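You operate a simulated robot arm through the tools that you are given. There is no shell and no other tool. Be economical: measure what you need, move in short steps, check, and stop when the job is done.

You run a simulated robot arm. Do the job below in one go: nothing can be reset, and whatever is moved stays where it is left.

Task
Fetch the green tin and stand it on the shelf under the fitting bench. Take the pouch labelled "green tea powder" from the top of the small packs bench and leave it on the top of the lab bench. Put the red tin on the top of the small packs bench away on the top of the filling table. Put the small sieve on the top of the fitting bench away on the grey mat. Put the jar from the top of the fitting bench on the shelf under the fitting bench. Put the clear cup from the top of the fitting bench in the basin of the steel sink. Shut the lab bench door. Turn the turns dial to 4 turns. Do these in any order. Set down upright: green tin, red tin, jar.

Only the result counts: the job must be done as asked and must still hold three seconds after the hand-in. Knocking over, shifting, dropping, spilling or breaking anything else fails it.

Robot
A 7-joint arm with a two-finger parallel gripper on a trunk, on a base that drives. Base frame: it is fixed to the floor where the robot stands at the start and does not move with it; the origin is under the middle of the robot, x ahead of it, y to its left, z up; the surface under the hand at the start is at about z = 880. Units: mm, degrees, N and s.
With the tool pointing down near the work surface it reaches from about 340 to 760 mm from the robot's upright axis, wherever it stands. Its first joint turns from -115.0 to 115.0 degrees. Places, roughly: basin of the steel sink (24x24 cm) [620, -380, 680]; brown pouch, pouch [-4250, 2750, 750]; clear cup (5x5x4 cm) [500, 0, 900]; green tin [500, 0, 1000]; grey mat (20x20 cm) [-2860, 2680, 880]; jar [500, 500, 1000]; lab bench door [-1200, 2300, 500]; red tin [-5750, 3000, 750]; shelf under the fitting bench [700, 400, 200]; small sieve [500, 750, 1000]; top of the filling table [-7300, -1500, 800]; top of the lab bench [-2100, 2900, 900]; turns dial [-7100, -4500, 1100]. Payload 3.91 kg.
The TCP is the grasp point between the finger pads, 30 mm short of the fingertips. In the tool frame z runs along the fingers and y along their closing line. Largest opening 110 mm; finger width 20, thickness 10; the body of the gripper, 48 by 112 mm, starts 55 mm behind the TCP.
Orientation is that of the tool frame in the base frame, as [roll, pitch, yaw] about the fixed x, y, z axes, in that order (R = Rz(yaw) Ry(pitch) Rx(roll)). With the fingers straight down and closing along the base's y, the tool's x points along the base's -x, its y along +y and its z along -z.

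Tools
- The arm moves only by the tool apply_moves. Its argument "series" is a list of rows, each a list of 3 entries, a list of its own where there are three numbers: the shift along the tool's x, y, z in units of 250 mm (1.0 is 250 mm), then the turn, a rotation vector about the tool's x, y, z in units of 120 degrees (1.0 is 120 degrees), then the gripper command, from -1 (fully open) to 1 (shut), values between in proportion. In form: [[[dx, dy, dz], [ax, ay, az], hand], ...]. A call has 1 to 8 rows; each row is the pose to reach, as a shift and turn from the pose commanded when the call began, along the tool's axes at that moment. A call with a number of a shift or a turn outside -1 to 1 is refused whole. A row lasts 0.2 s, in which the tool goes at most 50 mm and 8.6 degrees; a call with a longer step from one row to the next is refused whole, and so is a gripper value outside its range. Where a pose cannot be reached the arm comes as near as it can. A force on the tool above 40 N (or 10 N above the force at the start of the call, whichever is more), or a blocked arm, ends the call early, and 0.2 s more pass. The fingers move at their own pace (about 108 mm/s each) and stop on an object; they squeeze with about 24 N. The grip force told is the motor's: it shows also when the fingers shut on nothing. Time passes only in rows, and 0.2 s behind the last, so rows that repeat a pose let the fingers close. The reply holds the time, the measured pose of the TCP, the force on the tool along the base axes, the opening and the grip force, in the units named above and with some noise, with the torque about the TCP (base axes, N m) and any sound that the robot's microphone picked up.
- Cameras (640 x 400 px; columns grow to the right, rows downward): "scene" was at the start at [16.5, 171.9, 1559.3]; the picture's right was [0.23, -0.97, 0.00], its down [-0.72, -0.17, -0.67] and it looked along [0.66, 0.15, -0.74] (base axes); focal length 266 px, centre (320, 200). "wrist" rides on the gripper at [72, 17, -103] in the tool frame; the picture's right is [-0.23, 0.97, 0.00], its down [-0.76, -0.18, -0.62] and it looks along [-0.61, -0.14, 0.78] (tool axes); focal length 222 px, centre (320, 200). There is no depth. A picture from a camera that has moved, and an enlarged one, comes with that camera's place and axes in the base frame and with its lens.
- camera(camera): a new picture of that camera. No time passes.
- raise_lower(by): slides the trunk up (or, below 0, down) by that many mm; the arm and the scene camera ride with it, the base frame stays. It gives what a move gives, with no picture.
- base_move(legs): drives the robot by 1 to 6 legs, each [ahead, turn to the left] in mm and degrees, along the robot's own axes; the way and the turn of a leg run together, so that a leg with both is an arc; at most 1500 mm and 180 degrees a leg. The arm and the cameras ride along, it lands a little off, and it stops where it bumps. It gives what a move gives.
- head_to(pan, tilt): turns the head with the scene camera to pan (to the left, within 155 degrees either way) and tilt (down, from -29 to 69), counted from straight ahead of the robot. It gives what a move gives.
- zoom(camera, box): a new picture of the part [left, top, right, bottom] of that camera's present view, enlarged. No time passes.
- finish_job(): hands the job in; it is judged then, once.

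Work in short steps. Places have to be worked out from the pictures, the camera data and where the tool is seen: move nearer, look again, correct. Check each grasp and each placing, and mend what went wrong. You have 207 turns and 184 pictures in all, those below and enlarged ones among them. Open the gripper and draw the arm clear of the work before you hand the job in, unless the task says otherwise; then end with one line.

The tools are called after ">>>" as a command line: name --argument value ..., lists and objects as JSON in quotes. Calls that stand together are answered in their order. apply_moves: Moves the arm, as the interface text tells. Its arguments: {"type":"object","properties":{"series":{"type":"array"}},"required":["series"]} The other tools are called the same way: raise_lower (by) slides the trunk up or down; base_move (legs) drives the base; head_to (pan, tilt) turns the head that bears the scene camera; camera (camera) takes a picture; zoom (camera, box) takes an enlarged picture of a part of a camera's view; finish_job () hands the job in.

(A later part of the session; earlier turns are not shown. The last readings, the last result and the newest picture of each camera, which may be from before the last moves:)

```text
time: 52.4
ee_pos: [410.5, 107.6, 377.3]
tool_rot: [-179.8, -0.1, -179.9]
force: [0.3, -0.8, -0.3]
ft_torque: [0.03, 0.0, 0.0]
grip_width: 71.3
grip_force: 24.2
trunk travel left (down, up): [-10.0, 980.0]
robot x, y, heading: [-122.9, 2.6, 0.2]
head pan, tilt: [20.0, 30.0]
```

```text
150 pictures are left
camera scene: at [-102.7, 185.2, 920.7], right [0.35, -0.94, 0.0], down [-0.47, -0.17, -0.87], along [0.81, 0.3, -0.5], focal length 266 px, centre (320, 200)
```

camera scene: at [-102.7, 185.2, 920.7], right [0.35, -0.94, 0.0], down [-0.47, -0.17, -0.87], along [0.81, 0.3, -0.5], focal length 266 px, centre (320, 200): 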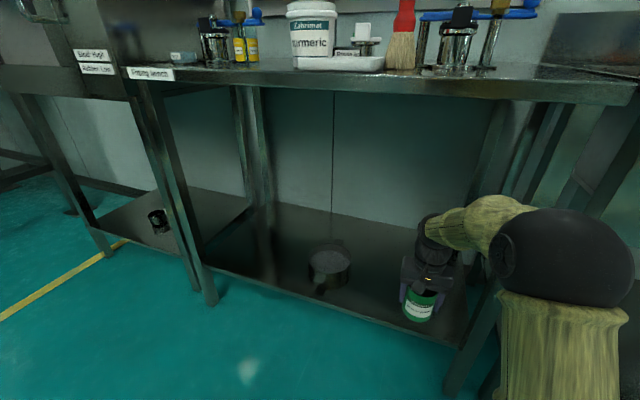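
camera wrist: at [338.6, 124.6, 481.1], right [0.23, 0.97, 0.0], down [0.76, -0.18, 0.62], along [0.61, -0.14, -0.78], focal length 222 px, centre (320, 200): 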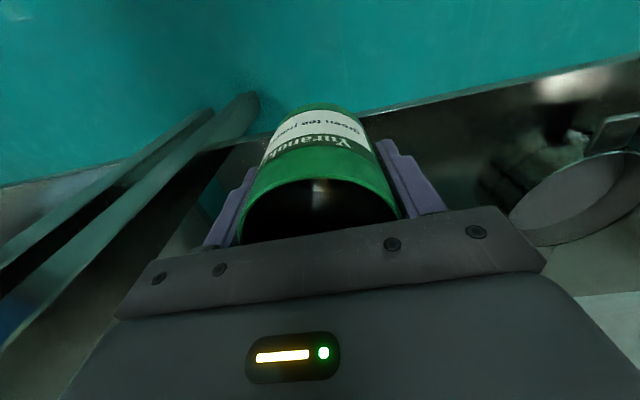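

The tin is over the shelf front with free space around. I push it in to x≈520 and lower it near the surface.

>>> apply_moves --series '[[[-0.15, 0, 0], [0, 0, 0], 1], [[-0.3, 0, 0], [0, 0, 0], 1], [[-0.44, 0, 0], [0, 0, 0], 1], [[-0.44, 0, 0.14], [0, 0, 0], 1], [[-0.44, 0, 0.26], [0, 0, 0], 1]]'

>>> camera --camera "wrist"

>>> camera --camera "scene"

```text
time: 53.6
ee_pos: [520.6, 108.9, 312.4]
tool_rot: [-179.9, 0.0, -179.9]
force: [-1.0, -0.8, -1.2]
ft_torque: [0.0, -0.01, 0.03]
grip_width: 71.6
grip_force: 24.1
trunk travel left (down, up): [-10.0, 980.0]
robot x, y, heading: [-128.8, -0.4, 0.1]
head pan, tilt: [20.0, 30.0]
```

```text
149 pictures are left
camera wrist: at [448.2, 125.2, 416.0], right [0.23, 0.97, 0.0], down [0.76, -0.18, 0.62], along [0.61, -0.14, -0.78], focal length 222 px, centre (320, 200)
```

wrist: 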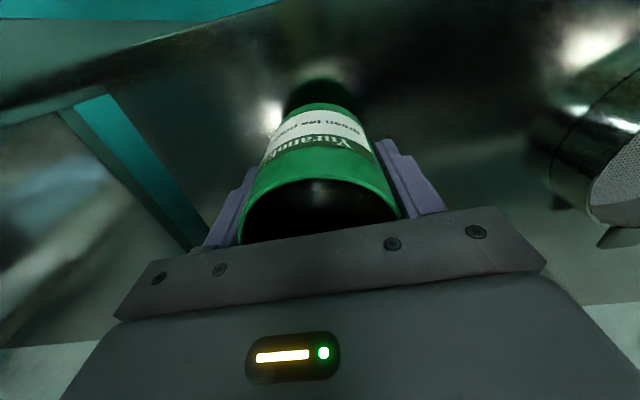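

```text
148 pictures are left
camera scene: at [-102.8, 185.2, 920.7], right [0.35, -0.94, 0.0], down [-0.47, -0.17, -0.87], along [0.81, 0.3, -0.5], focal length 266 px, centre (320, 200)
```

scene: 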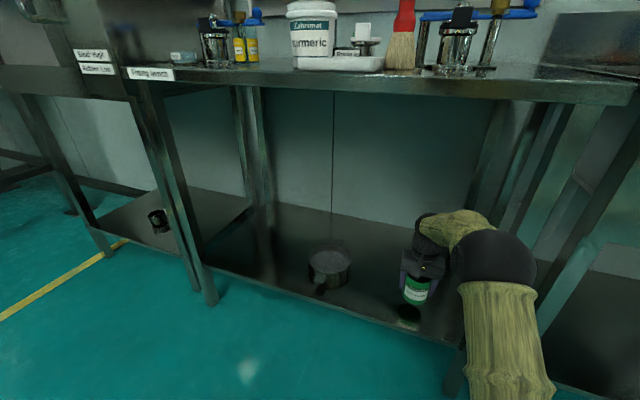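

The reflection shows a gap of ~20 mm. I lower in small steps until it touches.

>>> apply_moves --series '[[[0, 0, 0.03], [0, 0, 0], 1], [[0, 0, 0.05], [0, 0, 0], 1], [[0, 0, 0.066], [0, 0, 0], 1], [[0, 0, 0.082], [0, 0, 0], 1]]'

>>> camera --camera "wrist"

```text
time: 54.6
ee_pos: [519.4, 107.4, 291.6]
tool_rot: [-179.8, -0.2, -179.9]
force: [0.1, -0.2, -0.9]
ft_torque: [-0.01, -0.02, 0.0]
grip_width: 71.7
grip_force: 23.7
trunk travel left (down, up): [-10.0, 980.0]
robot x, y, heading: [-128.1, 0.1, 0.2]
head pan, tilt: [20.0, 30.0]
```

```text
147 pictures are left
camera wrist: at [448.0, 124.9, 395.4], right [0.23, 0.97, 0.0], down [0.76, -0.18, 0.62], along [0.6, -0.14, -0.78], focal length 222 px, centre (320, 200)
```

wrist: 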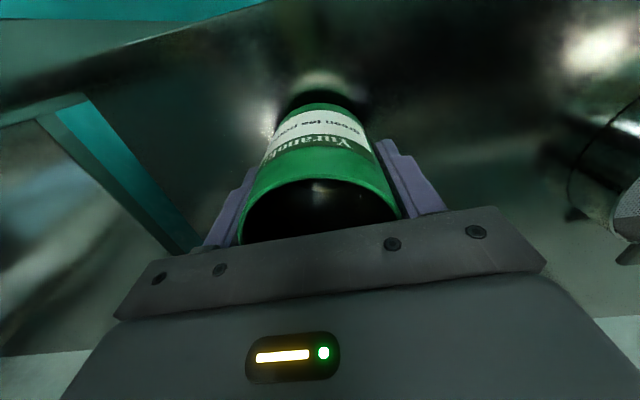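

>>> apply_moves --series '[[[0, 0, 0.02], [0, 0, 0], 1], [[0, 0, 0.036], [0, 0, 0], 1], [[0, 0, 0.052], [0, 0, 0], 1], [[0, 0, 0.068], [0, 0, 0], 1], [[0, 0, 0.08], [0, 0, 0], 1]]'

>>> zoom --camera "scene" --box '[340, 200, 500, 340]'

```text
time: 55.8
ee_pos: [520.6, 107.0, 271.6]
tool_rot: [-179.8, -0.1, -179.9]
force: [0.3, -0.1, 0.0]
ft_torque: [-0.02, -0.01, 0.0]
grip_width: 71.5
grip_force: 24.3
trunk travel left (down, up): [-10.0, 980.0]
robot x, y, heading: [-129.3, 1.9, 0.4]
head pan, tilt: [20.0, 30.0]
```

```text
2.86 times, centred on (420, 270) of scene
camera zoom: at [-102.7, 185.2, 920.7], right [0.35, -0.94, 0.0], down [-0.47, -0.17, -0.87], along [0.81, 0.3, -0.5], focal length 761 px, centre (34, 0)
```

zoom: 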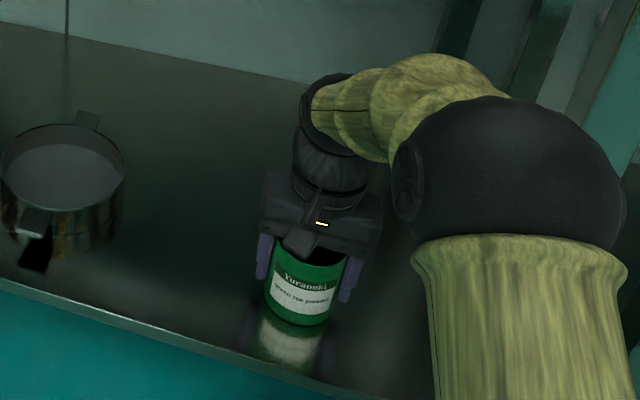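

>>> apply_moves --series '[[[0, 0, 0.012], [0, 0, 0], 1], [[0, 0, 0.024], [0, 0, 0], 1], [[0, 0, 0.036], [0, 0, 0], 1], [[0, 0, 0.048], [0, 0, 0], 1], [[0, 0, 0.06], [0, 0, 0], 1]]'

```text
time: 57.0
ee_pos: [519.7, 105.9, 259.1]
tool_rot: [-179.9, 0.0, -179.9]
force: [2.1, -1.1, 20.2]
ft_torque: [0.43, -0.06, -0.04]
grip_width: 71.8
grip_force: 24.1
trunk travel left (down, up): [-10.0, 980.0]
robot x, y, heading: [-129.3, 1.5, 0.2]
head pan, tilt: [20.0, 30.0]
```

The tin stands on the shelf (contact, 20 N). I ease off 2 mm, open, and rise.

>>> apply_moves --series '[[[0, 0, -0.008], [0, 0, 0], 1], [[0, 0, -0.008], [0, 0, 0], 0], [[0, 0, -0.008], [0, 0, 0], -0.8], [[0, 0, -0.008], [0, 0, 0], -0.8], [[0, 0, -0.15], [0, 0, 0], -0.8], [[0, 0, -0.34], [0, 0, 0], -0.8], [[0, 0, -0.52], [0, 0, 0], -0.8]]'

>>> camera --camera "wrist"

>>> camera --camera "scene"

```text
time: 58.6
ee_pos: [521.1, 107.9, 386.1]
tool_rot: [-179.8, -0.3, -179.9]
force: [-0.1, 0.3, -0.5]
ft_torque: [0.02, 0.0, -0.01]
grip_width: 99.1
grip_force: 0.0
trunk travel left (down, up): [-10.0, 980.0]
robot x, y, heading: [-126.0, 2.8, 0.1]
head pan, tilt: [20.0, 30.0]
```

```text
145 pictures are left
camera wrist: at [448.6, 124.9, 490.5], right [0.23, 0.97, 0.0], down [0.76, -0.17, 0.62], along [0.6, -0.14, -0.78], focal length 222 px, centre (320, 200)
```

wrist: 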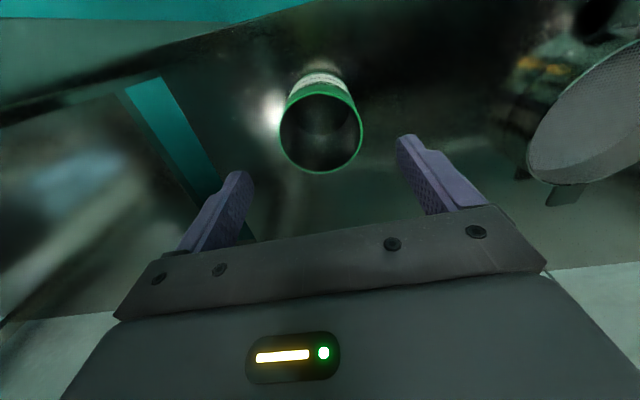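

```text
144 pictures are left
camera scene: at [-102.5, 185.2, 920.6], right [0.35, -0.94, 0.0], down [-0.47, -0.17, -0.87], along [0.81, 0.3, -0.5], focal length 266 px, centre (320, 200)
```

scene: 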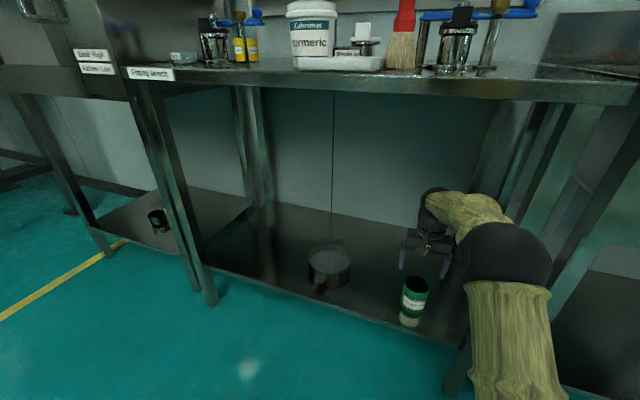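

The green tin stands upright on the shelf. I back out, raise the trunk, and pull the arm in.

>>> base_move --legs '[[-450, 0]]'

>>> raise_lower --by 400

>>> raise_lower --by 265

>>> apply_moves --series '[[[0.15, 0, 0], [0, 0, 0], -0.6], [[0.3, 0, 0], [0, 0, 0], -0.6], [[0.45, 0, 0], [0, 0, 0], -0.6], [[0.6, 0, 0], [0, 0, 0], -0.6]]'

>>> head_to --pan 75 --tilt 30

>>> camera --camera "scene"

```text
time: 61.6
ee_pos: [74.6, 105.5, 386.4]
tool_rot: [-179.9, -0.2, 180.0]
force: [0.6, -0.2, 0.4]
ft_torque: [-0.01, -0.01, -0.02]
grip_width: 98.9
grip_force: 0.1
trunk travel left (down, up): [-10.0, 980.0]
robot x, y, heading: [-572.6, -0.8, -0.1]
head pan, tilt: [20.0, 30.0]
```

```text
time: 65.5
ee_pos: [75.3, 104.6, 787.9]
tool_rot: [-179.8, -0.2, 179.9]
force: [-0.6, 0.2, 0.3]
ft_torque: [-0.02, 0.0, 0.01]
grip_width: 98.8
grip_force: 0.1
trunk travel left (down, up): [-410.0, 580.0]
robot x, y, heading: [-572.3, -3.0, -0.0]
head pan, tilt: [20.0, 30.0]
```

```text
time: 68.2
ee_pos: [75.8, 104.3, 1051.0]
tool_rot: [-179.8, -0.4, 179.9]
force: [0.4, 0.2, 0.2]
ft_torque: [0.03, -0.03, -0.02]
grip_width: 99.1
grip_force: 0.0
trunk travel left (down, up): [-675.0, 315.0]
robot x, y, heading: [-573.4, 1.1, -0.1]
head pan, tilt: [20.0, 30.0]
```

```text
time: 69.2
ee_pos: [-76.3, 104.8, 1052.5]
tool_rot: [-179.9, -0.1, 179.9]
force: [0.2, 0.0, 0.2]
ft_torque: [-0.05, 0.0, 0.0]
grip_width: 88.1
grip_force: 0.1
trunk travel left (down, up): [-675.0, 315.0]
robot x, y, heading: [-572.9, 2.2, 0.2]
head pan, tilt: [20.0, 30.0]
```

```text
time: 70.4
ee_pos: [-74.6, 104.2, 1051.8]
tool_rot: [-179.8, -0.1, 179.9]
force: [-0.5, 0.0, 0.4]
ft_torque: [0.01, -0.01, 0.01]
grip_width: 88.2
grip_force: 0.1
trunk travel left (down, up): [-675.0, 315.0]
robot x, y, heading: [-575.3, 0.8, -0.1]
head pan, tilt: [75.0, 30.0]
```

```text
143 pictures are left
camera scene: at [-609.7, 240.6, 1585.7], right [0.97, -0.26, 0.0], down [-0.13, -0.48, -0.87], along [0.22, 0.84, -0.5], focal length 266 px, centre (320, 200)
```

scene: 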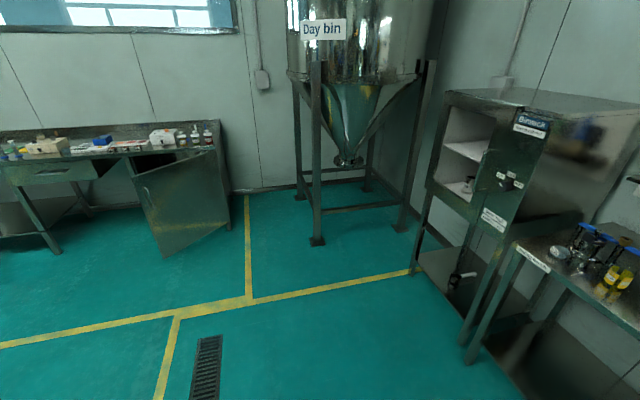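

The floor is clear, and the lab bench with its open door is visible. I shift the robot about 480 mm to the left, facing the bench again.

>>> base_move --legs '[[0, 90], [480, 0], [0, -90], [400, 0]]'

>>> head_to --pan 15 --tilt 45

>>> camera --camera "scene"

>>> camera --camera "wrist"

```text
time: 87.3
ee_pos: [327.1, 577.1, 1052.8]
tool_rot: [-179.8, -0.2, 179.2]
force: [0.7, 0.4, 0.4]
ft_torque: [0.0, 0.02, -0.02]
grip_width: 87.9
grip_force: 0.1
trunk travel left (down, up): [-675.0, 315.0]
robot x, y, heading: [-171.8, 478.8, -0.6]
head pan, tilt: [75.0, 30.0]
```

```text
time: 88.6
ee_pos: [327.9, 577.0, 1052.3]
tool_rot: [-179.8, -0.1, 179.3]
force: [1.0, 0.8, 0.2]
ft_torque: [0.0, -0.03, 0.0]
grip_width: 88.0
grip_force: 0.1
trunk travel left (down, up): [-675.0, 315.0]
robot x, y, heading: [-171.0, 477.6, -0.6]
head pan, tilt: [15.0, 45.0]
```

```text
142 pictures are left
camera scene: at [-152.2, 651.7, 1563.1], right [0.25, -0.97, 0.0], down [-0.68, -0.18, -0.71], along [0.68, 0.18, -0.71], focal length 266 px, centre (320, 200)
```

scene: 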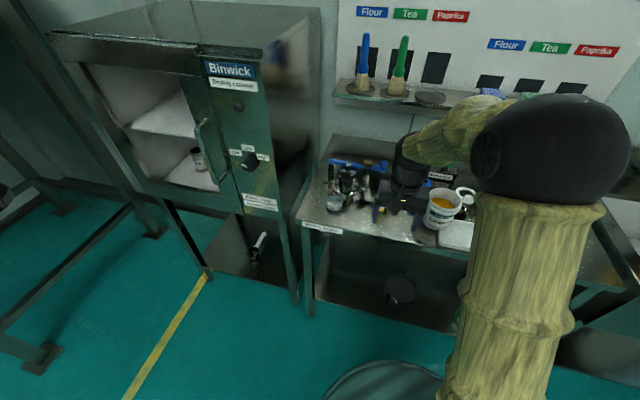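

```text
141 pictures are left
camera wrist: at [255.2, 595.5, 1155.5], right [0.24, 0.97, 0.0], down [0.76, -0.19, 0.62], along [0.6, -0.15, -0.78], focal length 222 px, centre (320, 200)
```

wrist: 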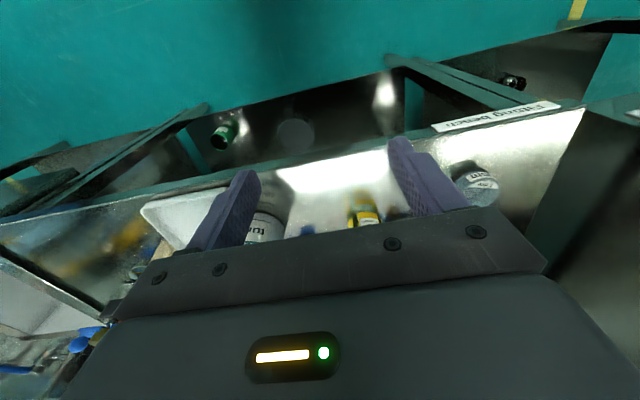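

I move forward over the bench edge at a safe height to see the jar.

>>> apply_moves --series '[[[-0.14, 0.03, -0.08], [0, 0, 0], -0.6], [[-0.28, 0.06, -0.08], [0, 0, 0], -0.6], [[-0.42, 0.09, -0.08], [0, 0, 0], -0.6], [[-0.54, 0.1, -0.08], [0, 0, 0], -0.6]]'

>>> camera --camera "wrist"

>>> zoom --camera "wrist" --box '[200, 0, 520, 220]'

```text
time: 89.6
ee_pos: [463.5, 600.8, 1070.8]
tool_rot: [-179.7, -0.3, 179.3]
force: [0.8, -0.9, 0.3]
ft_torque: [-0.01, 0.0, 0.01]
grip_width: 88.1
grip_force: 0.1
trunk travel left (down, up): [-675.0, 315.0]
robot x, y, heading: [-175.0, 474.2, -0.4]
head pan, tilt: [15.0, 45.0]
```

```text
140 pictures are left
camera wrist: at [392.0, 619.2, 1174.6], right [0.24, 0.97, 0.0], down [0.76, -0.19, 0.62], along [0.6, -0.15, -0.78], focal length 222 px, centre (320, 200)
```

wrist: 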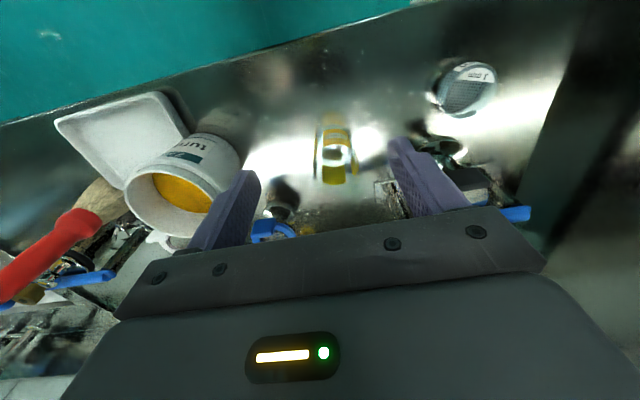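

```text
1.82 times, centred on (360, 110) of wrist
camera zoom: at [392.0, 619.2, 1174.6], right [0.24, 0.97, 0.0], down [0.76, -0.19, 0.62], along [0.6, -0.15, -0.78], focal length 404 px, centre (247, 364)
```

zoom: 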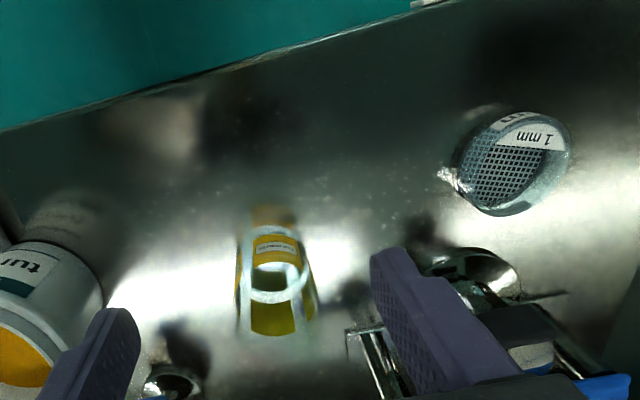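

>>> zoom --camera "wrist" --box '[290, 90, 386, 200]'

>>> zoom --camera "scene" --box '[320, 140, 448, 230]'

```text
3.64 times, centred on (338, 145) of wrist
camera zoom: at [392.0, 619.2, 1174.6], right [0.24, 0.97, 0.0], down [0.76, -0.19, 0.62], along [0.6, -0.15, -0.78], focal length 808 px, centre (254, 400)
```

zoom: 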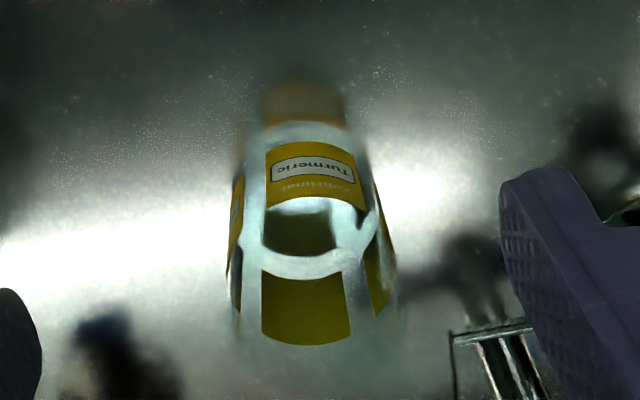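

```text
4.44 times, centred on (384, 185) of scene
camera zoom: at [-151.3, 651.7, 1563.0], right [0.25, -0.97, 0.0], down [-0.69, -0.18, -0.71], along [0.68, 0.18, -0.71], focal length 1184 px, centre (36, 267)
```

zoom: 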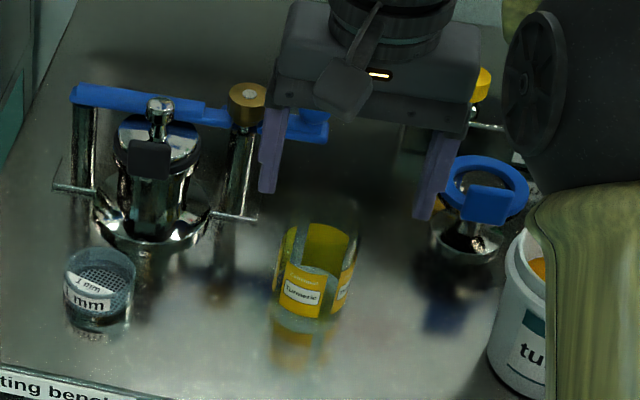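

The jar is a round clear one at about (528,606), ~64 wide and ~90 tall. I move over it, then check before descending.

>>> apply_moves --series '[[[-0.13, 0.01, 0], [0, 0, 0], -0.8], [[-0.258, 0.02, 0], [0, 0, 0], -0.8], [[-0.258, 0.02, 0.1], [0, 0, 0], -0.8]]'

>>> camera --camera "wrist"

>>> zoom --camera "scene" --box '[320, 120, 480, 230]'

```text
time: 90.4
ee_pos: [528.4, 606.0, 1045.0]
tool_rot: [-179.8, -0.2, 179.3]
force: [1.2, 0.2, 0.0]
ft_torque: [-0.04, 0.02, 0.03]
grip_width: 99.0
grip_force: 0.0
trunk travel left (down, up): [-675.0, 315.0]
robot x, y, heading: [-169.5, 475.6, -0.6]
head pan, tilt: [15.0, 45.0]
```

```text
136 pictures are left
camera wrist: at [455.5, 623.6, 1149.3], right [0.24, 0.97, 0.0], down [0.76, -0.18, 0.62], along [0.6, -0.15, -0.78], focal length 222 px, centre (320, 200)
```

wrist: 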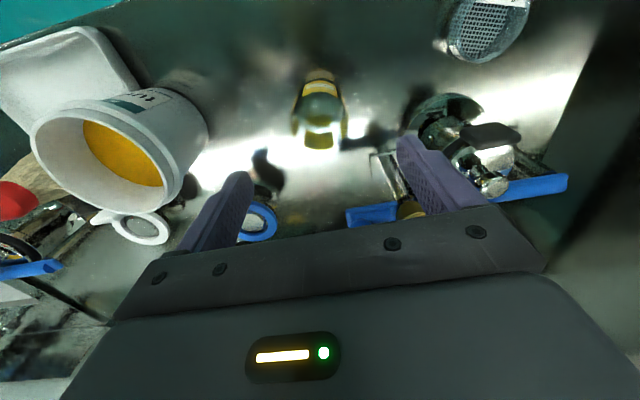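

```text
3.64 times, centred on (400, 175) of scene
camera zoom: at [-152.2, 651.7, 1563.1], right [0.25, -0.97, 0.0], down [-0.68, -0.18, -0.71], along [0.68, 0.18, -0.71], focal length 969 px, centre (29, 291)
```

zoom: 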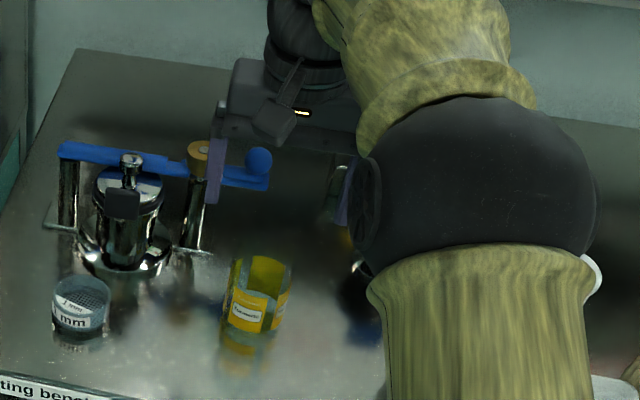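

The jar sits between the fingers. I descend to z≈925 and grip gently.

>>> apply_moves --series '[[[0, 0, 0.16], [0, 0, 0], -0.8], [[0, 0, 0.32], [0, 0, 0], -0.8], [[0, 0, 0.48], [0, 0, 0], -0.8], [[0, 0, 0.48], [0, 0, 0], 0], [[0, 0, 0.48], [0, 0, 0], 1], [[0, 0, 0.48], [0, 0, 0], 1]]'

>>> camera --camera "wrist"

```text
time: 91.8
ee_pos: [527.5, 604.3, 925.7]
tool_rot: [-179.8, -0.2, 179.3]
force: [0.1, 0.3, -0.2]
ft_torque: [-0.01, 0.0, -0.04]
grip_width: 53.3
grip_force: 24.6
trunk travel left (down, up): [-675.0, 315.0]
robot x, y, heading: [-174.7, 475.8, -0.6]
head pan, tilt: [15.0, 45.0]
```

```text
134 pictures are left
camera wrist: at [454.4, 623.3, 1029.8], right [0.24, 0.97, 0.0], down [0.76, -0.19, 0.62], along [0.6, -0.15, -0.78], focal length 222 px, centre (320, 200)
```

wrist: 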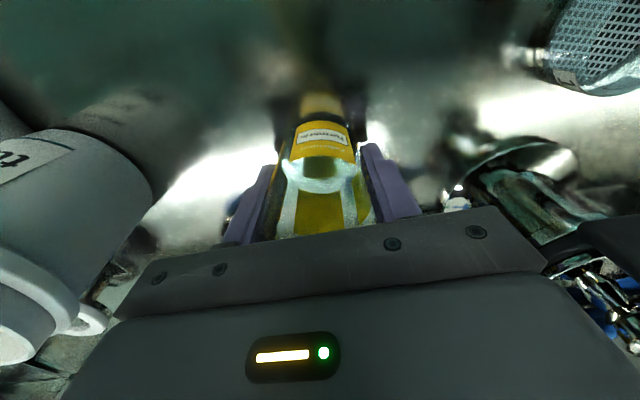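

The jar is gripped (53 mm, base 46 mm below TCP). I lift, pull back, and back the robot off.

>>> apply_moves --series '[[[0, 0, -0.18], [0, 0, 0], 1], [[0, 0, -0.36], [0, 0, 0], 1], [[0, 0, -0.52], [0, 0, 0], 1], [[0.17, 0, -0.52], [0, 0, 0], 1], [[0.34, 0, -0.52], [0, 0, 0], 1], [[0.5, 0, -0.52], [0, 0, 0], 1]]'

>>> base_move --legs '[[-400, 0]]'

>>> raise_lower --by -400

>>> raise_lower --by -265

>>> camera --camera "scene"

>>> camera --camera "wrist"

```text
time: 93.2
ee_pos: [402.1, 606.2, 1057.5]
tool_rot: [-179.9, -0.1, 179.3]
force: [0.5, 0.4, -1.4]
ft_torque: [0.01, -0.01, -0.02]
grip_width: 53.5
grip_force: 24.1
trunk travel left (down, up): [-675.0, 315.0]
robot x, y, heading: [-173.0, 479.7, -0.4]
head pan, tilt: [15.0, 45.0]
```

```text
time: 96.0
ee_pos: [3.2, 610.8, 1057.4]
tool_rot: [-179.7, -0.1, 179.4]
force: [0.0, 0.1, -0.6]
ft_torque: [0.01, -0.02, 0.02]
grip_width: 53.4
grip_force: 23.7
trunk travel left (down, up): [-675.0, 315.0]
robot x, y, heading: [-571.8, 479.4, -0.4]
head pan, tilt: [15.0, 45.0]
```

```text
time: 99.8
ee_pos: [2.0, 610.3, 656.7]
tool_rot: [-179.7, -0.1, 179.5]
force: [-0.1, 0.4, -1.1]
ft_torque: [-0.01, 0.0, 0.02]
grip_width: 53.4
grip_force: 24.1
trunk travel left (down, up): [-275.0, 715.0]
robot x, y, heading: [-573.1, 480.0, -0.5]
head pan, tilt: [15.0, 45.0]
```

```text
time: 102.5
ee_pos: [2.1, 609.9, 392.8]
tool_rot: [-179.8, -0.1, 179.4]
force: [0.9, 0.1, -0.4]
ft_torque: [-0.01, 0.01, -0.07]
grip_width: 53.1
grip_force: 24.0
trunk travel left (down, up): [-10.0, 980.0]
robot x, y, heading: [-572.6, 479.3, -0.2]
head pan, tilt: [15.0, 45.0]
```

```text
133 pictures are left
camera scene: at [-552.7, 654.9, 898.1], right [0.25, -0.97, 0.0], down [-0.68, -0.18, -0.71], along [0.68, 0.18, -0.71], focal length 266 px, centre (320, 200)
```

scene: 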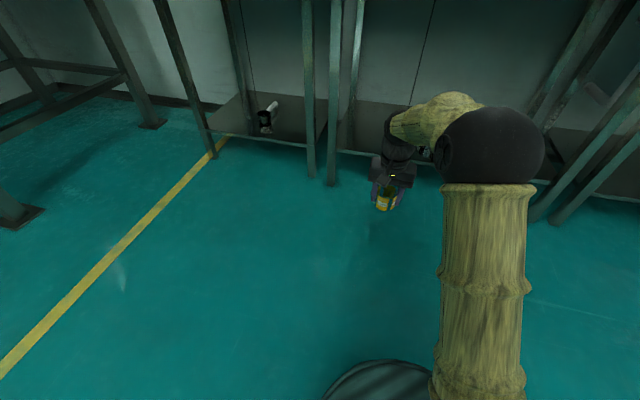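

```text
132 pictures are left
camera wrist: at [-69.3, 628.4, 496.1], right [0.24, 0.97, 0.0], down [0.76, -0.18, 0.62], along [0.6, -0.15, -0.78], focal length 222 px, centre (320, 200)
```

wrist: 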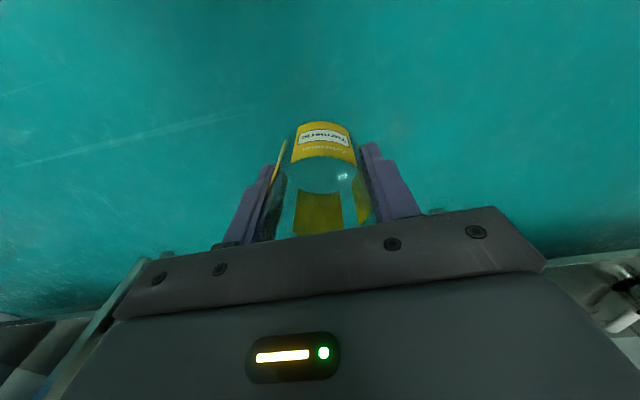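

Now I lower the arm a bit, drive in 420 mm and extend to x≈515 over the shelf.

>>> apply_moves --series '[[[0, 0, 0.15], [0, 0, 0], 1], [[0, 0, 0.22], [0, 0, 0], 1]]'

>>> base_move --legs '[[420, 0]]'

>>> apply_moves --series '[[[-0.15, 0, 0], [0, 0, 0], 1], [[-0.3, 0, 0], [0, 0, 0], 1], [[-0.4, 0, 0], [0, 0, 0], 1], [[-0.4, 0, 0.13], [0, 0, 0], 1], [[-0.4, 0, 0.22], [0, 0, 0], 1]]'

>>> camera --camera "scene"

>>> camera --camera "wrist"

```text
time: 103.1
ee_pos: [2.9, 610.5, 337.7]
tool_rot: [-179.8, -0.2, 179.4]
force: [-0.1, 0.4, -0.4]
ft_torque: [0.01, -0.04, 0.0]
grip_width: 53.0
grip_force: 24.1
trunk travel left (down, up): [-10.0, 980.0]
robot x, y, heading: [-571.0, 481.0, -0.5]
head pan, tilt: [15.0, 45.0]
```

```text
time: 106.1
ee_pos: [423.1, 611.0, 337.1]
tool_rot: [-179.8, -0.1, 179.6]
force: [0.2, 0.1, -1.8]
ft_torque: [-0.02, -0.07, 0.01]
grip_width: 52.9
grip_force: 23.5
trunk travel left (down, up): [-10.0, 980.0]
robot x, y, heading: [-153.0, 474.7, -0.5]
head pan, tilt: [15.0, 45.0]
```

```text
time: 107.3
ee_pos: [524.4, 608.2, 282.6]
tool_rot: [-179.8, -0.1, 179.6]
force: [0.4, 0.6, 0.0]
ft_torque: [-0.01, 0.02, -0.04]
grip_width: 52.8
grip_force: 24.4
trunk travel left (down, up): [-10.0, 980.0]
robot x, y, heading: [-150.0, 476.0, 0.1]
head pan, tilt: [15.0, 45.0]
```

```text
131 pictures are left
camera scene: at [-132.3, 652.6, 898.1], right [0.26, -0.97, 0.0], down [-0.68, -0.18, -0.71], along [0.68, 0.18, -0.71], focal length 266 px, centre (320, 200)
```

scene: 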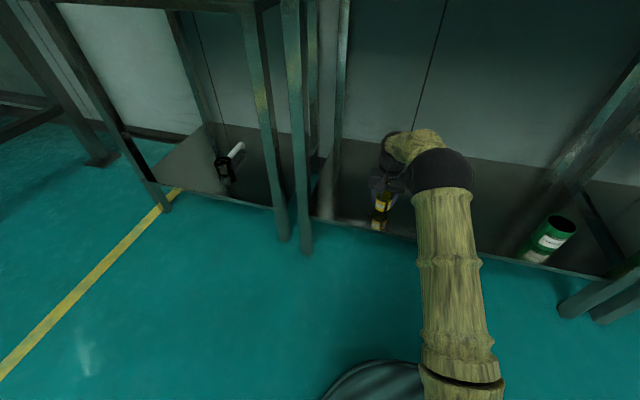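

```text
130 pictures are left
camera wrist: at [451.7, 626.8, 386.2], right [0.23, 0.97, 0.0], down [0.76, -0.18, 0.62], along [0.6, -0.15, -0.78], focal length 222 px, centre (320, 200)
```

wrist: 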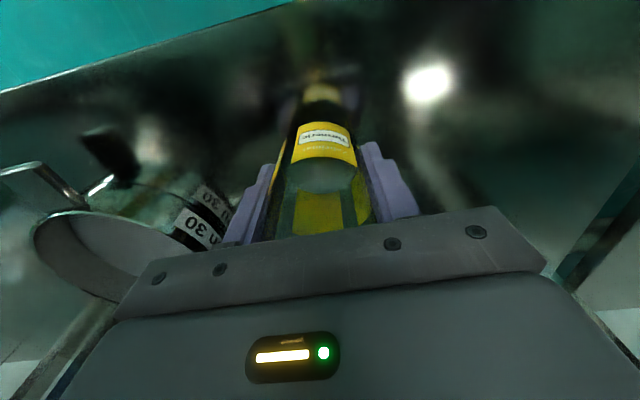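

Clear. I lower the jar the last ~30 mm in small steps.

>>> apply_moves --series '[[[0, 0, 0.06], [0, 0, 0], 1], [[0, 0, 0.09], [0, 0, 0], 1], [[0, 0, 0.102], [0, 0, 0], 1], [[0, 0, 0.114], [0, 0, 0], 1], [[0, 0, 0.122], [0, 0, 0], 1]]'

```text
time: 108.5
ee_pos: [523.8, 608.5, 254.2]
tool_rot: [-179.9, 0.1, 179.6]
force: [2.5, 1.9, 21.6]
ft_torque: [0.15, -0.03, 0.04]
grip_width: 53.1
grip_force: 24.0
trunk travel left (down, up): [-10.0, 980.0]
robot x, y, heading: [-151.9, 478.1, -0.3]
head pan, tilt: [15.0, 45.0]
```

Contact. I ease off, open to ~85 mm, and rise.

>>> apply_moves --series '[[[0, 0, -0.008], [0, 0, 0], 1], [[0, 0, -0.008], [0, 0, 0], 0], [[0, 0, -0.008], [0, 0, 0], -0.55], [[0, 0, -0.008], [0, 0, 0], -0.55], [[0, 0, -0.15], [0, 0, 0], -0.55], [[0, 0, -0.34], [0, 0, 0], -0.55], [[0, 0, -0.52], [0, 0, 0], -0.55]]'

>>> camera --camera "wrist"

>>> camera --camera "scene"

```text
time: 110.1
ee_pos: [521.8, 608.7, 382.8]
tool_rot: [-179.7, -0.2, 179.6]
force: [0.1, 0.1, 0.3]
ft_torque: [0.0, -0.03, 0.0]
grip_width: 85.2
grip_force: 0.1
trunk travel left (down, up): [-10.0, 980.0]
robot x, y, heading: [-150.2, 478.5, -0.3]
head pan, tilt: [15.0, 45.0]
```

```text
129 pictures are left
camera wrist: at [450.8, 627.0, 485.9], right [0.23, 0.97, 0.0], down [0.76, -0.18, 0.62], along [0.6, -0.15, -0.78], focal length 222 px, centre (320, 200)
```

wrist: 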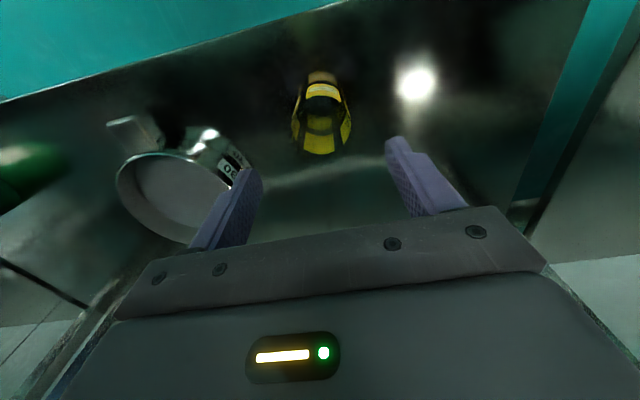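

```text
128 pictures are left
camera scene: at [-132.1, 652.7, 898.0], right [0.26, -0.97, 0.0], down [-0.68, -0.18, -0.71], along [0.68, 0.18, -0.71], focal length 266 px, centre (320, 200)
```

scene: 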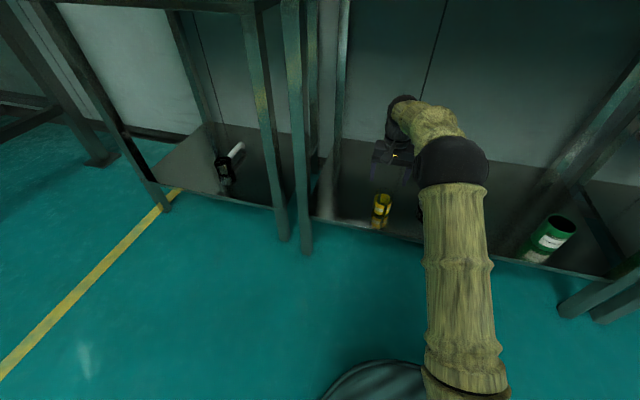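

The jar stands on the shelf. I back out, raise the trunk, and return to the bench for the sieve at about (483,761).

>>> base_move --legs '[[-420, 0]]'

>>> raise_lower --by 400

>>> raise_lower --by 275

>>> apply_moves --series '[[[0.0, 0.15, 0], [0, 0, 0], -0.6], [[0.0, 0.3, 0], [0, 0, 0], -0.6], [[0.0, 0.45, -0.08], [0, 0, 0], -0.6], [[0.1, 0.6, -0.08], [0, 0, 0], -0.6]]'

>>> base_move --legs '[[370, 0]]'

>>> camera --camera "wrist"

>>> camera --camera "scene"

```text
time: 113.0
ee_pos: [106.5, 609.7, 381.7]
tool_rot: [-179.9, -0.3, 179.5]
force: [-0.5, 0.3, -0.3]
ft_torque: [0.02, 0.0, 0.02]
grip_width: 84.8
grip_force: 0.1
trunk travel left (down, up): [-10.0, 980.0]
robot x, y, heading: [-572.0, 482.5, 0.1]
head pan, tilt: [15.0, 45.0]
```

```text
time: 116.8
ee_pos: [106.5, 610.9, 781.5]
tool_rot: [-179.8, -0.1, 179.5]
force: [-0.3, 0.0, -0.7]
ft_torque: [-0.01, -0.05, -0.03]
grip_width: 85.1
grip_force: 0.1
trunk travel left (down, up): [-410.0, 580.0]
robot x, y, heading: [-567.9, 482.0, 0.0]
head pan, tilt: [15.0, 45.0]
```

```text
time: 119.6
ee_pos: [106.3, 611.1, 1058.2]
tool_rot: [-179.7, -0.2, 179.6]
force: [-0.9, -0.6, -0.5]
ft_torque: [-0.04, 0.01, -0.02]
grip_width: 85.4
grip_force: 0.0
trunk travel left (down, up): [-685.0, 305.0]
robot x, y, heading: [-566.2, 481.2, -0.2]
head pan, tilt: [15.0, 45.0]
```

```text
time: 120.6
ee_pos: [82.3, 762.1, 1077.6]
tool_rot: [-179.8, -0.1, 179.7]
force: [0.3, 0.7, 0.0]
ft_torque: [0.0, -0.04, 0.02]
grip_width: 88.1
grip_force: 0.1
trunk travel left (down, up): [-685.0, 305.0]
robot x, y, heading: [-568.1, 479.3, -0.3]
head pan, tilt: [15.0, 45.0]
```

```text
time: 123.3
ee_pos: [456.1, 759.1, 1076.6]
tool_rot: [-179.8, -0.2, 179.6]
force: [-0.8, 0.2, 0.0]
ft_torque: [0.01, 0.03, 0.04]
grip_width: 88.0
grip_force: 0.1
trunk travel left (down, up): [-685.0, 305.0]
robot x, y, heading: [-192.3, 481.0, -0.4]
head pan, tilt: [15.0, 45.0]
```

```text
127 pictures are left
camera wrist: at [384.9, 776.8, 1180.4], right [0.23, 0.97, 0.0], down [0.76, -0.18, 0.62], along [0.6, -0.15, -0.78], focal length 222 px, centre (320, 200)
```

wrist: 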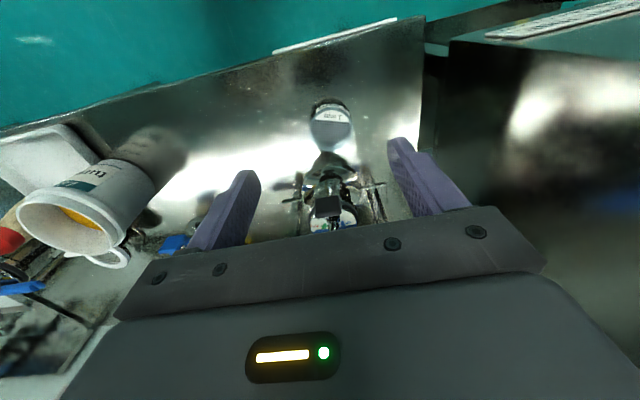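

```text
126 pictures are left
camera scene: at [-175.5, 652.9, 1573.0], right [0.26, -0.97, 0.0], down [-0.68, -0.18, -0.71], along [0.68, 0.18, -0.71], focal length 266 px, centre (320, 200)
```

scene: 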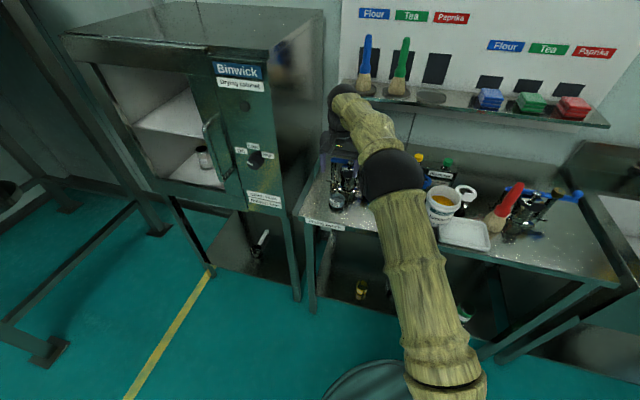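

Sieve top is centred at about (488,765). I go over it and down to z≈913, then grip.

>>> apply_moves --series '[[[-0.12, 0.02, 0.08], [0, 0, 0], -0.6], [[-0.12, 0.02, 0.25], [0, 0, 0], -0.6], [[-0.12, 0.02, 0.42], [0, 0, 0], -0.6], [[-0.12, 0.02, 0.58], [0, 0, 0], -0.6], [[-0.12, 0.02, 0.65], [0, 0, 0], -0.6], [[-0.12, 0.02, 0.65], [0, 0, 0], 0.2], [[-0.12, 0.02, 0.65], [0, 0, 0], 1], [[-0.12, 0.02, 0.65], [0, 0, 0], 1]]'

>>> camera --camera "wrist"

```text
time: 125.1
ee_pos: [485.4, 763.9, 913.9]
tool_rot: [-179.8, -0.2, 179.6]
force: [0.0, -0.5, 0.1]
ft_torque: [0.0, -0.01, 0.01]
grip_width: 54.2
grip_force: 24.1
trunk travel left (down, up): [-685.0, 305.0]
robot x, y, heading: [-194.5, 473.0, -0.2]
head pan, tilt: [15.0, 45.0]
```

```text
125 pictures are left
camera wrist: at [413.6, 781.3, 1017.6], right [0.23, 0.97, 0.0], down [0.76, -0.18, 0.62], along [0.6, -0.15, -0.78], focal length 222 px, centre (320, 200)
```

wrist: 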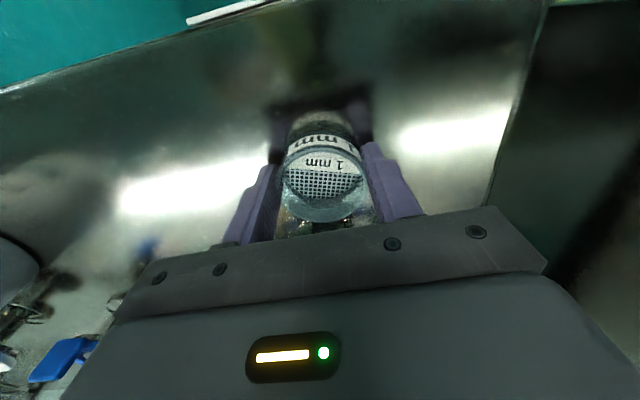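

Gripped (54 mm). I lift and pull back, then drive off the bench.

>>> apply_moves --series '[[[0, 0, -0.18], [0, 0, 0], 1], [[0, 0, -0.36], [0, 0, 0], 1], [[0, 0, -0.54], [0, 0, 0], 1], [[0.1, -0.1, -0.6], [0, 0, 0], 1], [[0.22, -0.2, -0.6], [0, 0, 0], 1], [[0.34, -0.3, -0.6], [0, 0, 0], 1]]'

>>> base_move --legs '[[-600, 0]]'

>>> apply_moves --series '[[[0.08, -0.16, 0], [0, 0, 0], 1], [[0.16, -0.32, 0], [0, 0, 0], 1], [[0.24, -0.48, 0], [0, 0, 0], 1], [[0.32, -0.64, 0], [0, 0, 0], 1], [[0.4, -0.78, 0], [0, 0, 0], 1]]'

>>> head_to --pan 115 --tilt 20

>>> camera --camera "scene"

```text
time: 126.5
ee_pos: [399.7, 689.1, 1065.5]
tool_rot: [-179.9, 0.0, 179.6]
force: [-0.2, 0.0, -0.7]
ft_torque: [-0.01, -0.04, -0.01]
grip_width: 54.1
grip_force: 24.3
trunk travel left (down, up): [-685.0, 305.0]
robot x, y, heading: [-196.8, 477.2, -0.0]
head pan, tilt: [15.0, 45.0]
```

```text
time: 130.4
ee_pos: [-201.4, 689.9, 1065.7]
tool_rot: [-179.8, -0.1, 179.4]
force: [0.6, -0.2, -0.6]
ft_torque: [0.06, -0.01, -0.02]
grip_width: 54.2
grip_force: 23.8
trunk travel left (down, up): [-685.0, 305.0]
robot x, y, heading: [-797.5, 479.0, 0.1]
head pan, tilt: [15.0, 45.0]
```

```text
time: 131.7
ee_pos: [-303.4, 495.2, 1065.9]
tool_rot: [-180.0, -0.1, 179.3]
force: [-0.7, -0.5, -0.1]
ft_torque: [0.03, 0.0, 0.01]
grip_width: 54.3
grip_force: 23.7
trunk travel left (down, up): [-685.0, 305.0]
robot x, y, heading: [-801.4, 482.1, -0.4]
head pan, tilt: [15.0, 45.0]
```

```text
time: 133.4
ee_pos: [-302.7, 496.4, 1065.5]
tool_rot: [-179.9, -0.1, 179.5]
force: [-0.2, 0.6, -0.6]
ft_torque: [0.0, 0.0, -0.02]
grip_width: 54.1
grip_force: 23.7
trunk travel left (down, up): [-685.0, 305.0]
robot x, y, heading: [-797.6, 479.3, -0.2]
head pan, tilt: [115.0, 20.0]
```

```text
124 pictures are left
camera scene: at [-895.2, 719.6, 1611.8], right [0.91, 0.42, 0.0], down [0.14, -0.31, -0.94], along [-0.39, 0.85, -0.34], focal length 266 px, centre (320, 200)
```

scene: 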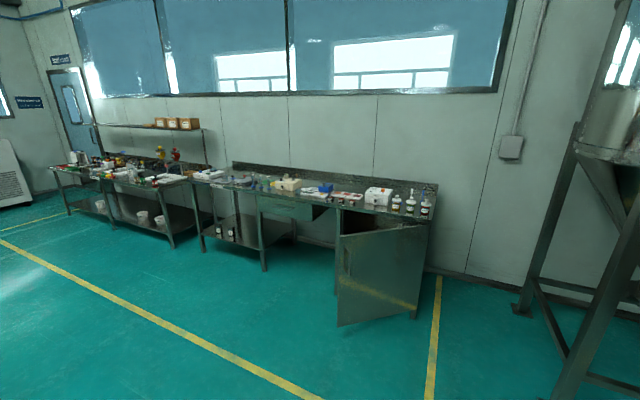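

>>> zoom --camera "scene" --box '[190, 150, 450, 340]'

>>> zoom --camera "scene" --box '[40, 110, 280, 260]'

```text
2.11 times, centred on (320, 245) of scene
camera zoom: at [-895.2, 719.6, 1611.8], right [0.91, 0.42, 0.0], down [0.14, -0.31, -0.94], along [-0.39, 0.85, -0.34], focal length 561 px, centre (320, 105)
```

zoom: 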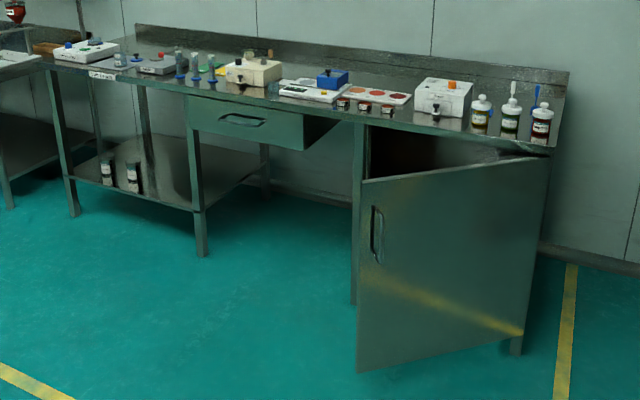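

```text
2.67 times, centred on (160, 185) of scene
camera zoom: at [-895.2, 719.6, 1611.8], right [0.91, 0.42, 0.0], down [0.14, -0.31, -0.94], along [-0.39, 0.85, -0.34], focal length 710 px, centre (747, 240)
```

zoom: 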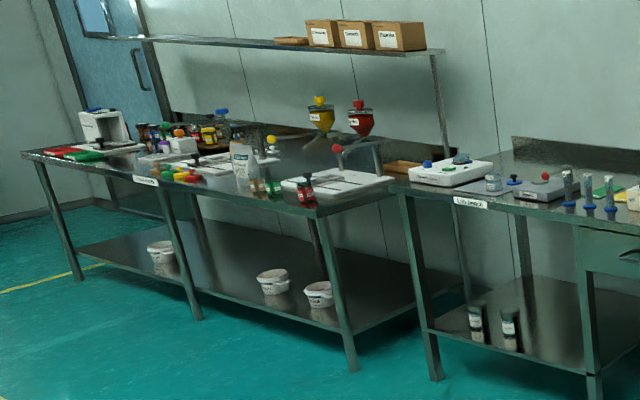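

The lab bench front edge is at y≈2460, from x≈−3150 to −900; the door hinges at its right end and is ~40° open. I drive toward the left part of the lab bench with the sieve in hand.

>>> base_move --legs '[[0, 152], [1450, 0], [720, 0], [0, -62]]'

>>> head_to --pan 0 --tilt 30

>>> camera --camera "scene"

```text
time: 159.2
ee_pos: [-2733.4, 2003.2, 1064.1]
tool_rot: [-179.9, -0.1, -91.0]
force: [0.4, -1.3, 0.0]
ft_torque: [-0.03, 0.01, 0.0]
grip_width: 53.7
grip_force: 24.4
trunk travel left (down, up): [-685.0, 305.0]
robot x, y, heading: [-2719.2, 1505.4, 89.1]
head pan, tilt: [115.0, 20.0]
```

```text
time: 161.1
ee_pos: [-2731.9, 2003.4, 1065.4]
tool_rot: [-179.7, -0.1, -91.0]
force: [0.0, 0.1, -0.8]
ft_torque: [-0.01, 0.0, 0.01]
grip_width: 54.0
grip_force: 23.8
trunk travel left (down, up): [-685.0, 305.0]
robot x, y, heading: [-2719.1, 1506.8, 89.3]
head pan, tilt: [0.0, 30.0]
```

```text
121 pictures are left
camera scene: at [-2873.9, 1543.0, 1595.7], right [1.0, -0.01, 0.0], down [-0.01, -0.5, -0.87], along [0.01, 0.87, -0.5], focal length 266 px, centre (320, 200)
```

scene: 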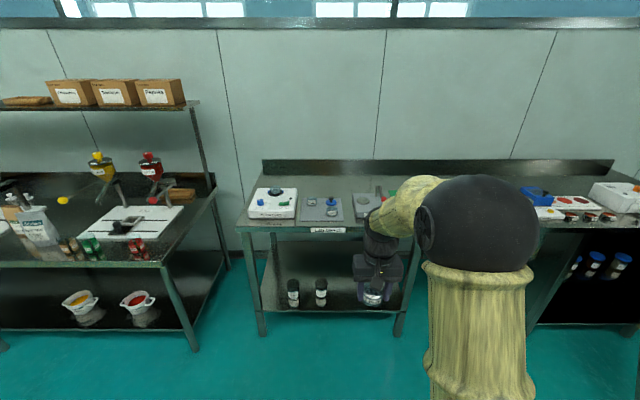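

>>> zoom --camera "scene" --box '[230, 170, 430, 250]'

>>> zoom --camera "scene" --box '[0, 130, 230, 280]'

```text
3.20 times, centred on (330, 210) of scene
camera zoom: at [-2873.9, 1543.0, 1595.7], right [1.0, -0.01, 0.0], down [-0.01, -0.5, -0.87], along [0.01, 0.87, -0.5], focal length 853 px, centre (288, 168)
```

zoom: 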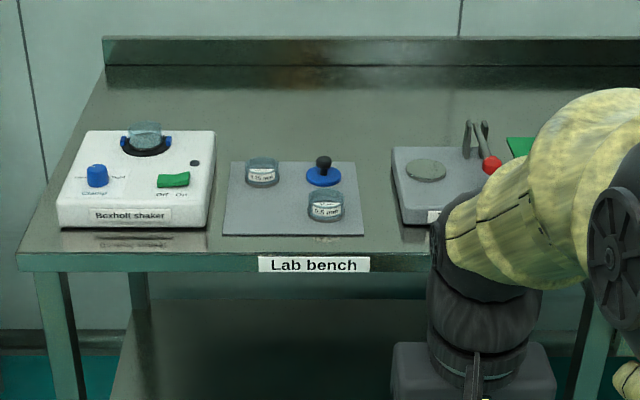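

```text
2.67 times, centred on (115, 205) of scene
camera zoom: at [-2873.9, 1543.0, 1595.7], right [1.0, -0.01, 0.0], down [-0.01, -0.5, -0.87], along [0.01, 0.87, -0.5], focal length 710 px, centre (867, 187)
```

zoom: 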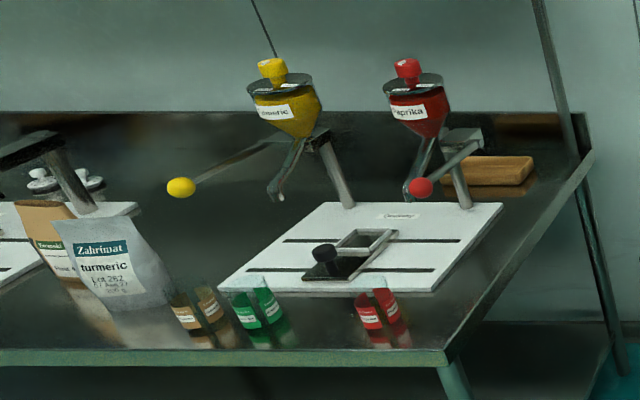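

The grey mat spans about x −2955…−2750, y 2585…2800, with a free cell at its front left (−2897,2640). I drive up to the bench.

>>> base_move --legs '[[540, 0]]'

>>> camera --camera "wrist"

>>> camera --camera "scene"

```text
time: 164.7
ee_pos: [-2729.9, 2538.5, 1064.8]
tool_rot: [-179.9, -0.2, -90.7]
force: [-0.5, -0.3, -1.6]
ft_torque: [-0.05, 0.03, 0.05]
grip_width: 54.0
grip_force: 24.2
trunk travel left (down, up): [-685.0, 305.0]
robot x, y, heading: [-2714.5, 2044.1, 89.4]
head pan, tilt: [0.0, 30.0]
```

```text
118 pictures are left
camera wrist: at [-2747.3, 2467.4, 1168.3], right [-0.97, 0.24, 0.0], down [0.18, 0.76, 0.62], along [0.15, 0.6, -0.78], focal length 222 px, centre (320, 200)
```

wrist: 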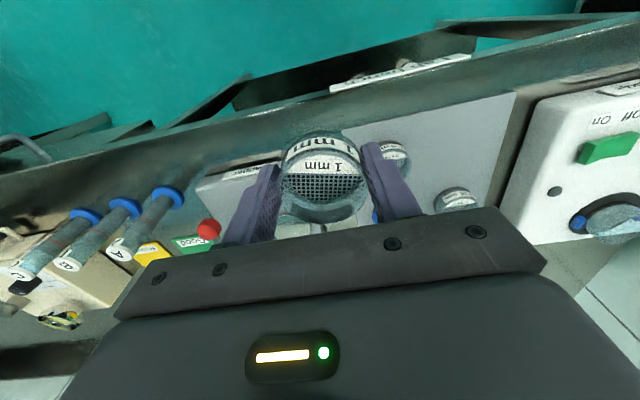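

```text
117 pictures are left
camera scene: at [-2868.2, 2078.3, 1595.7], right [1.0, -0.01, 0.0], down [0.0, -0.5, -0.87], along [0.01, 0.87, -0.5], focal length 266 px, centre (320, 200)
```

scene: 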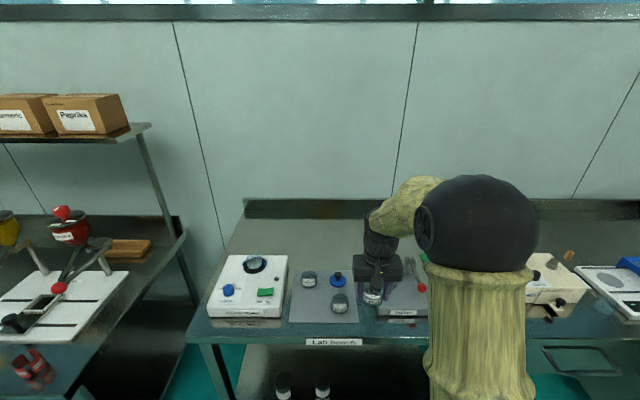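

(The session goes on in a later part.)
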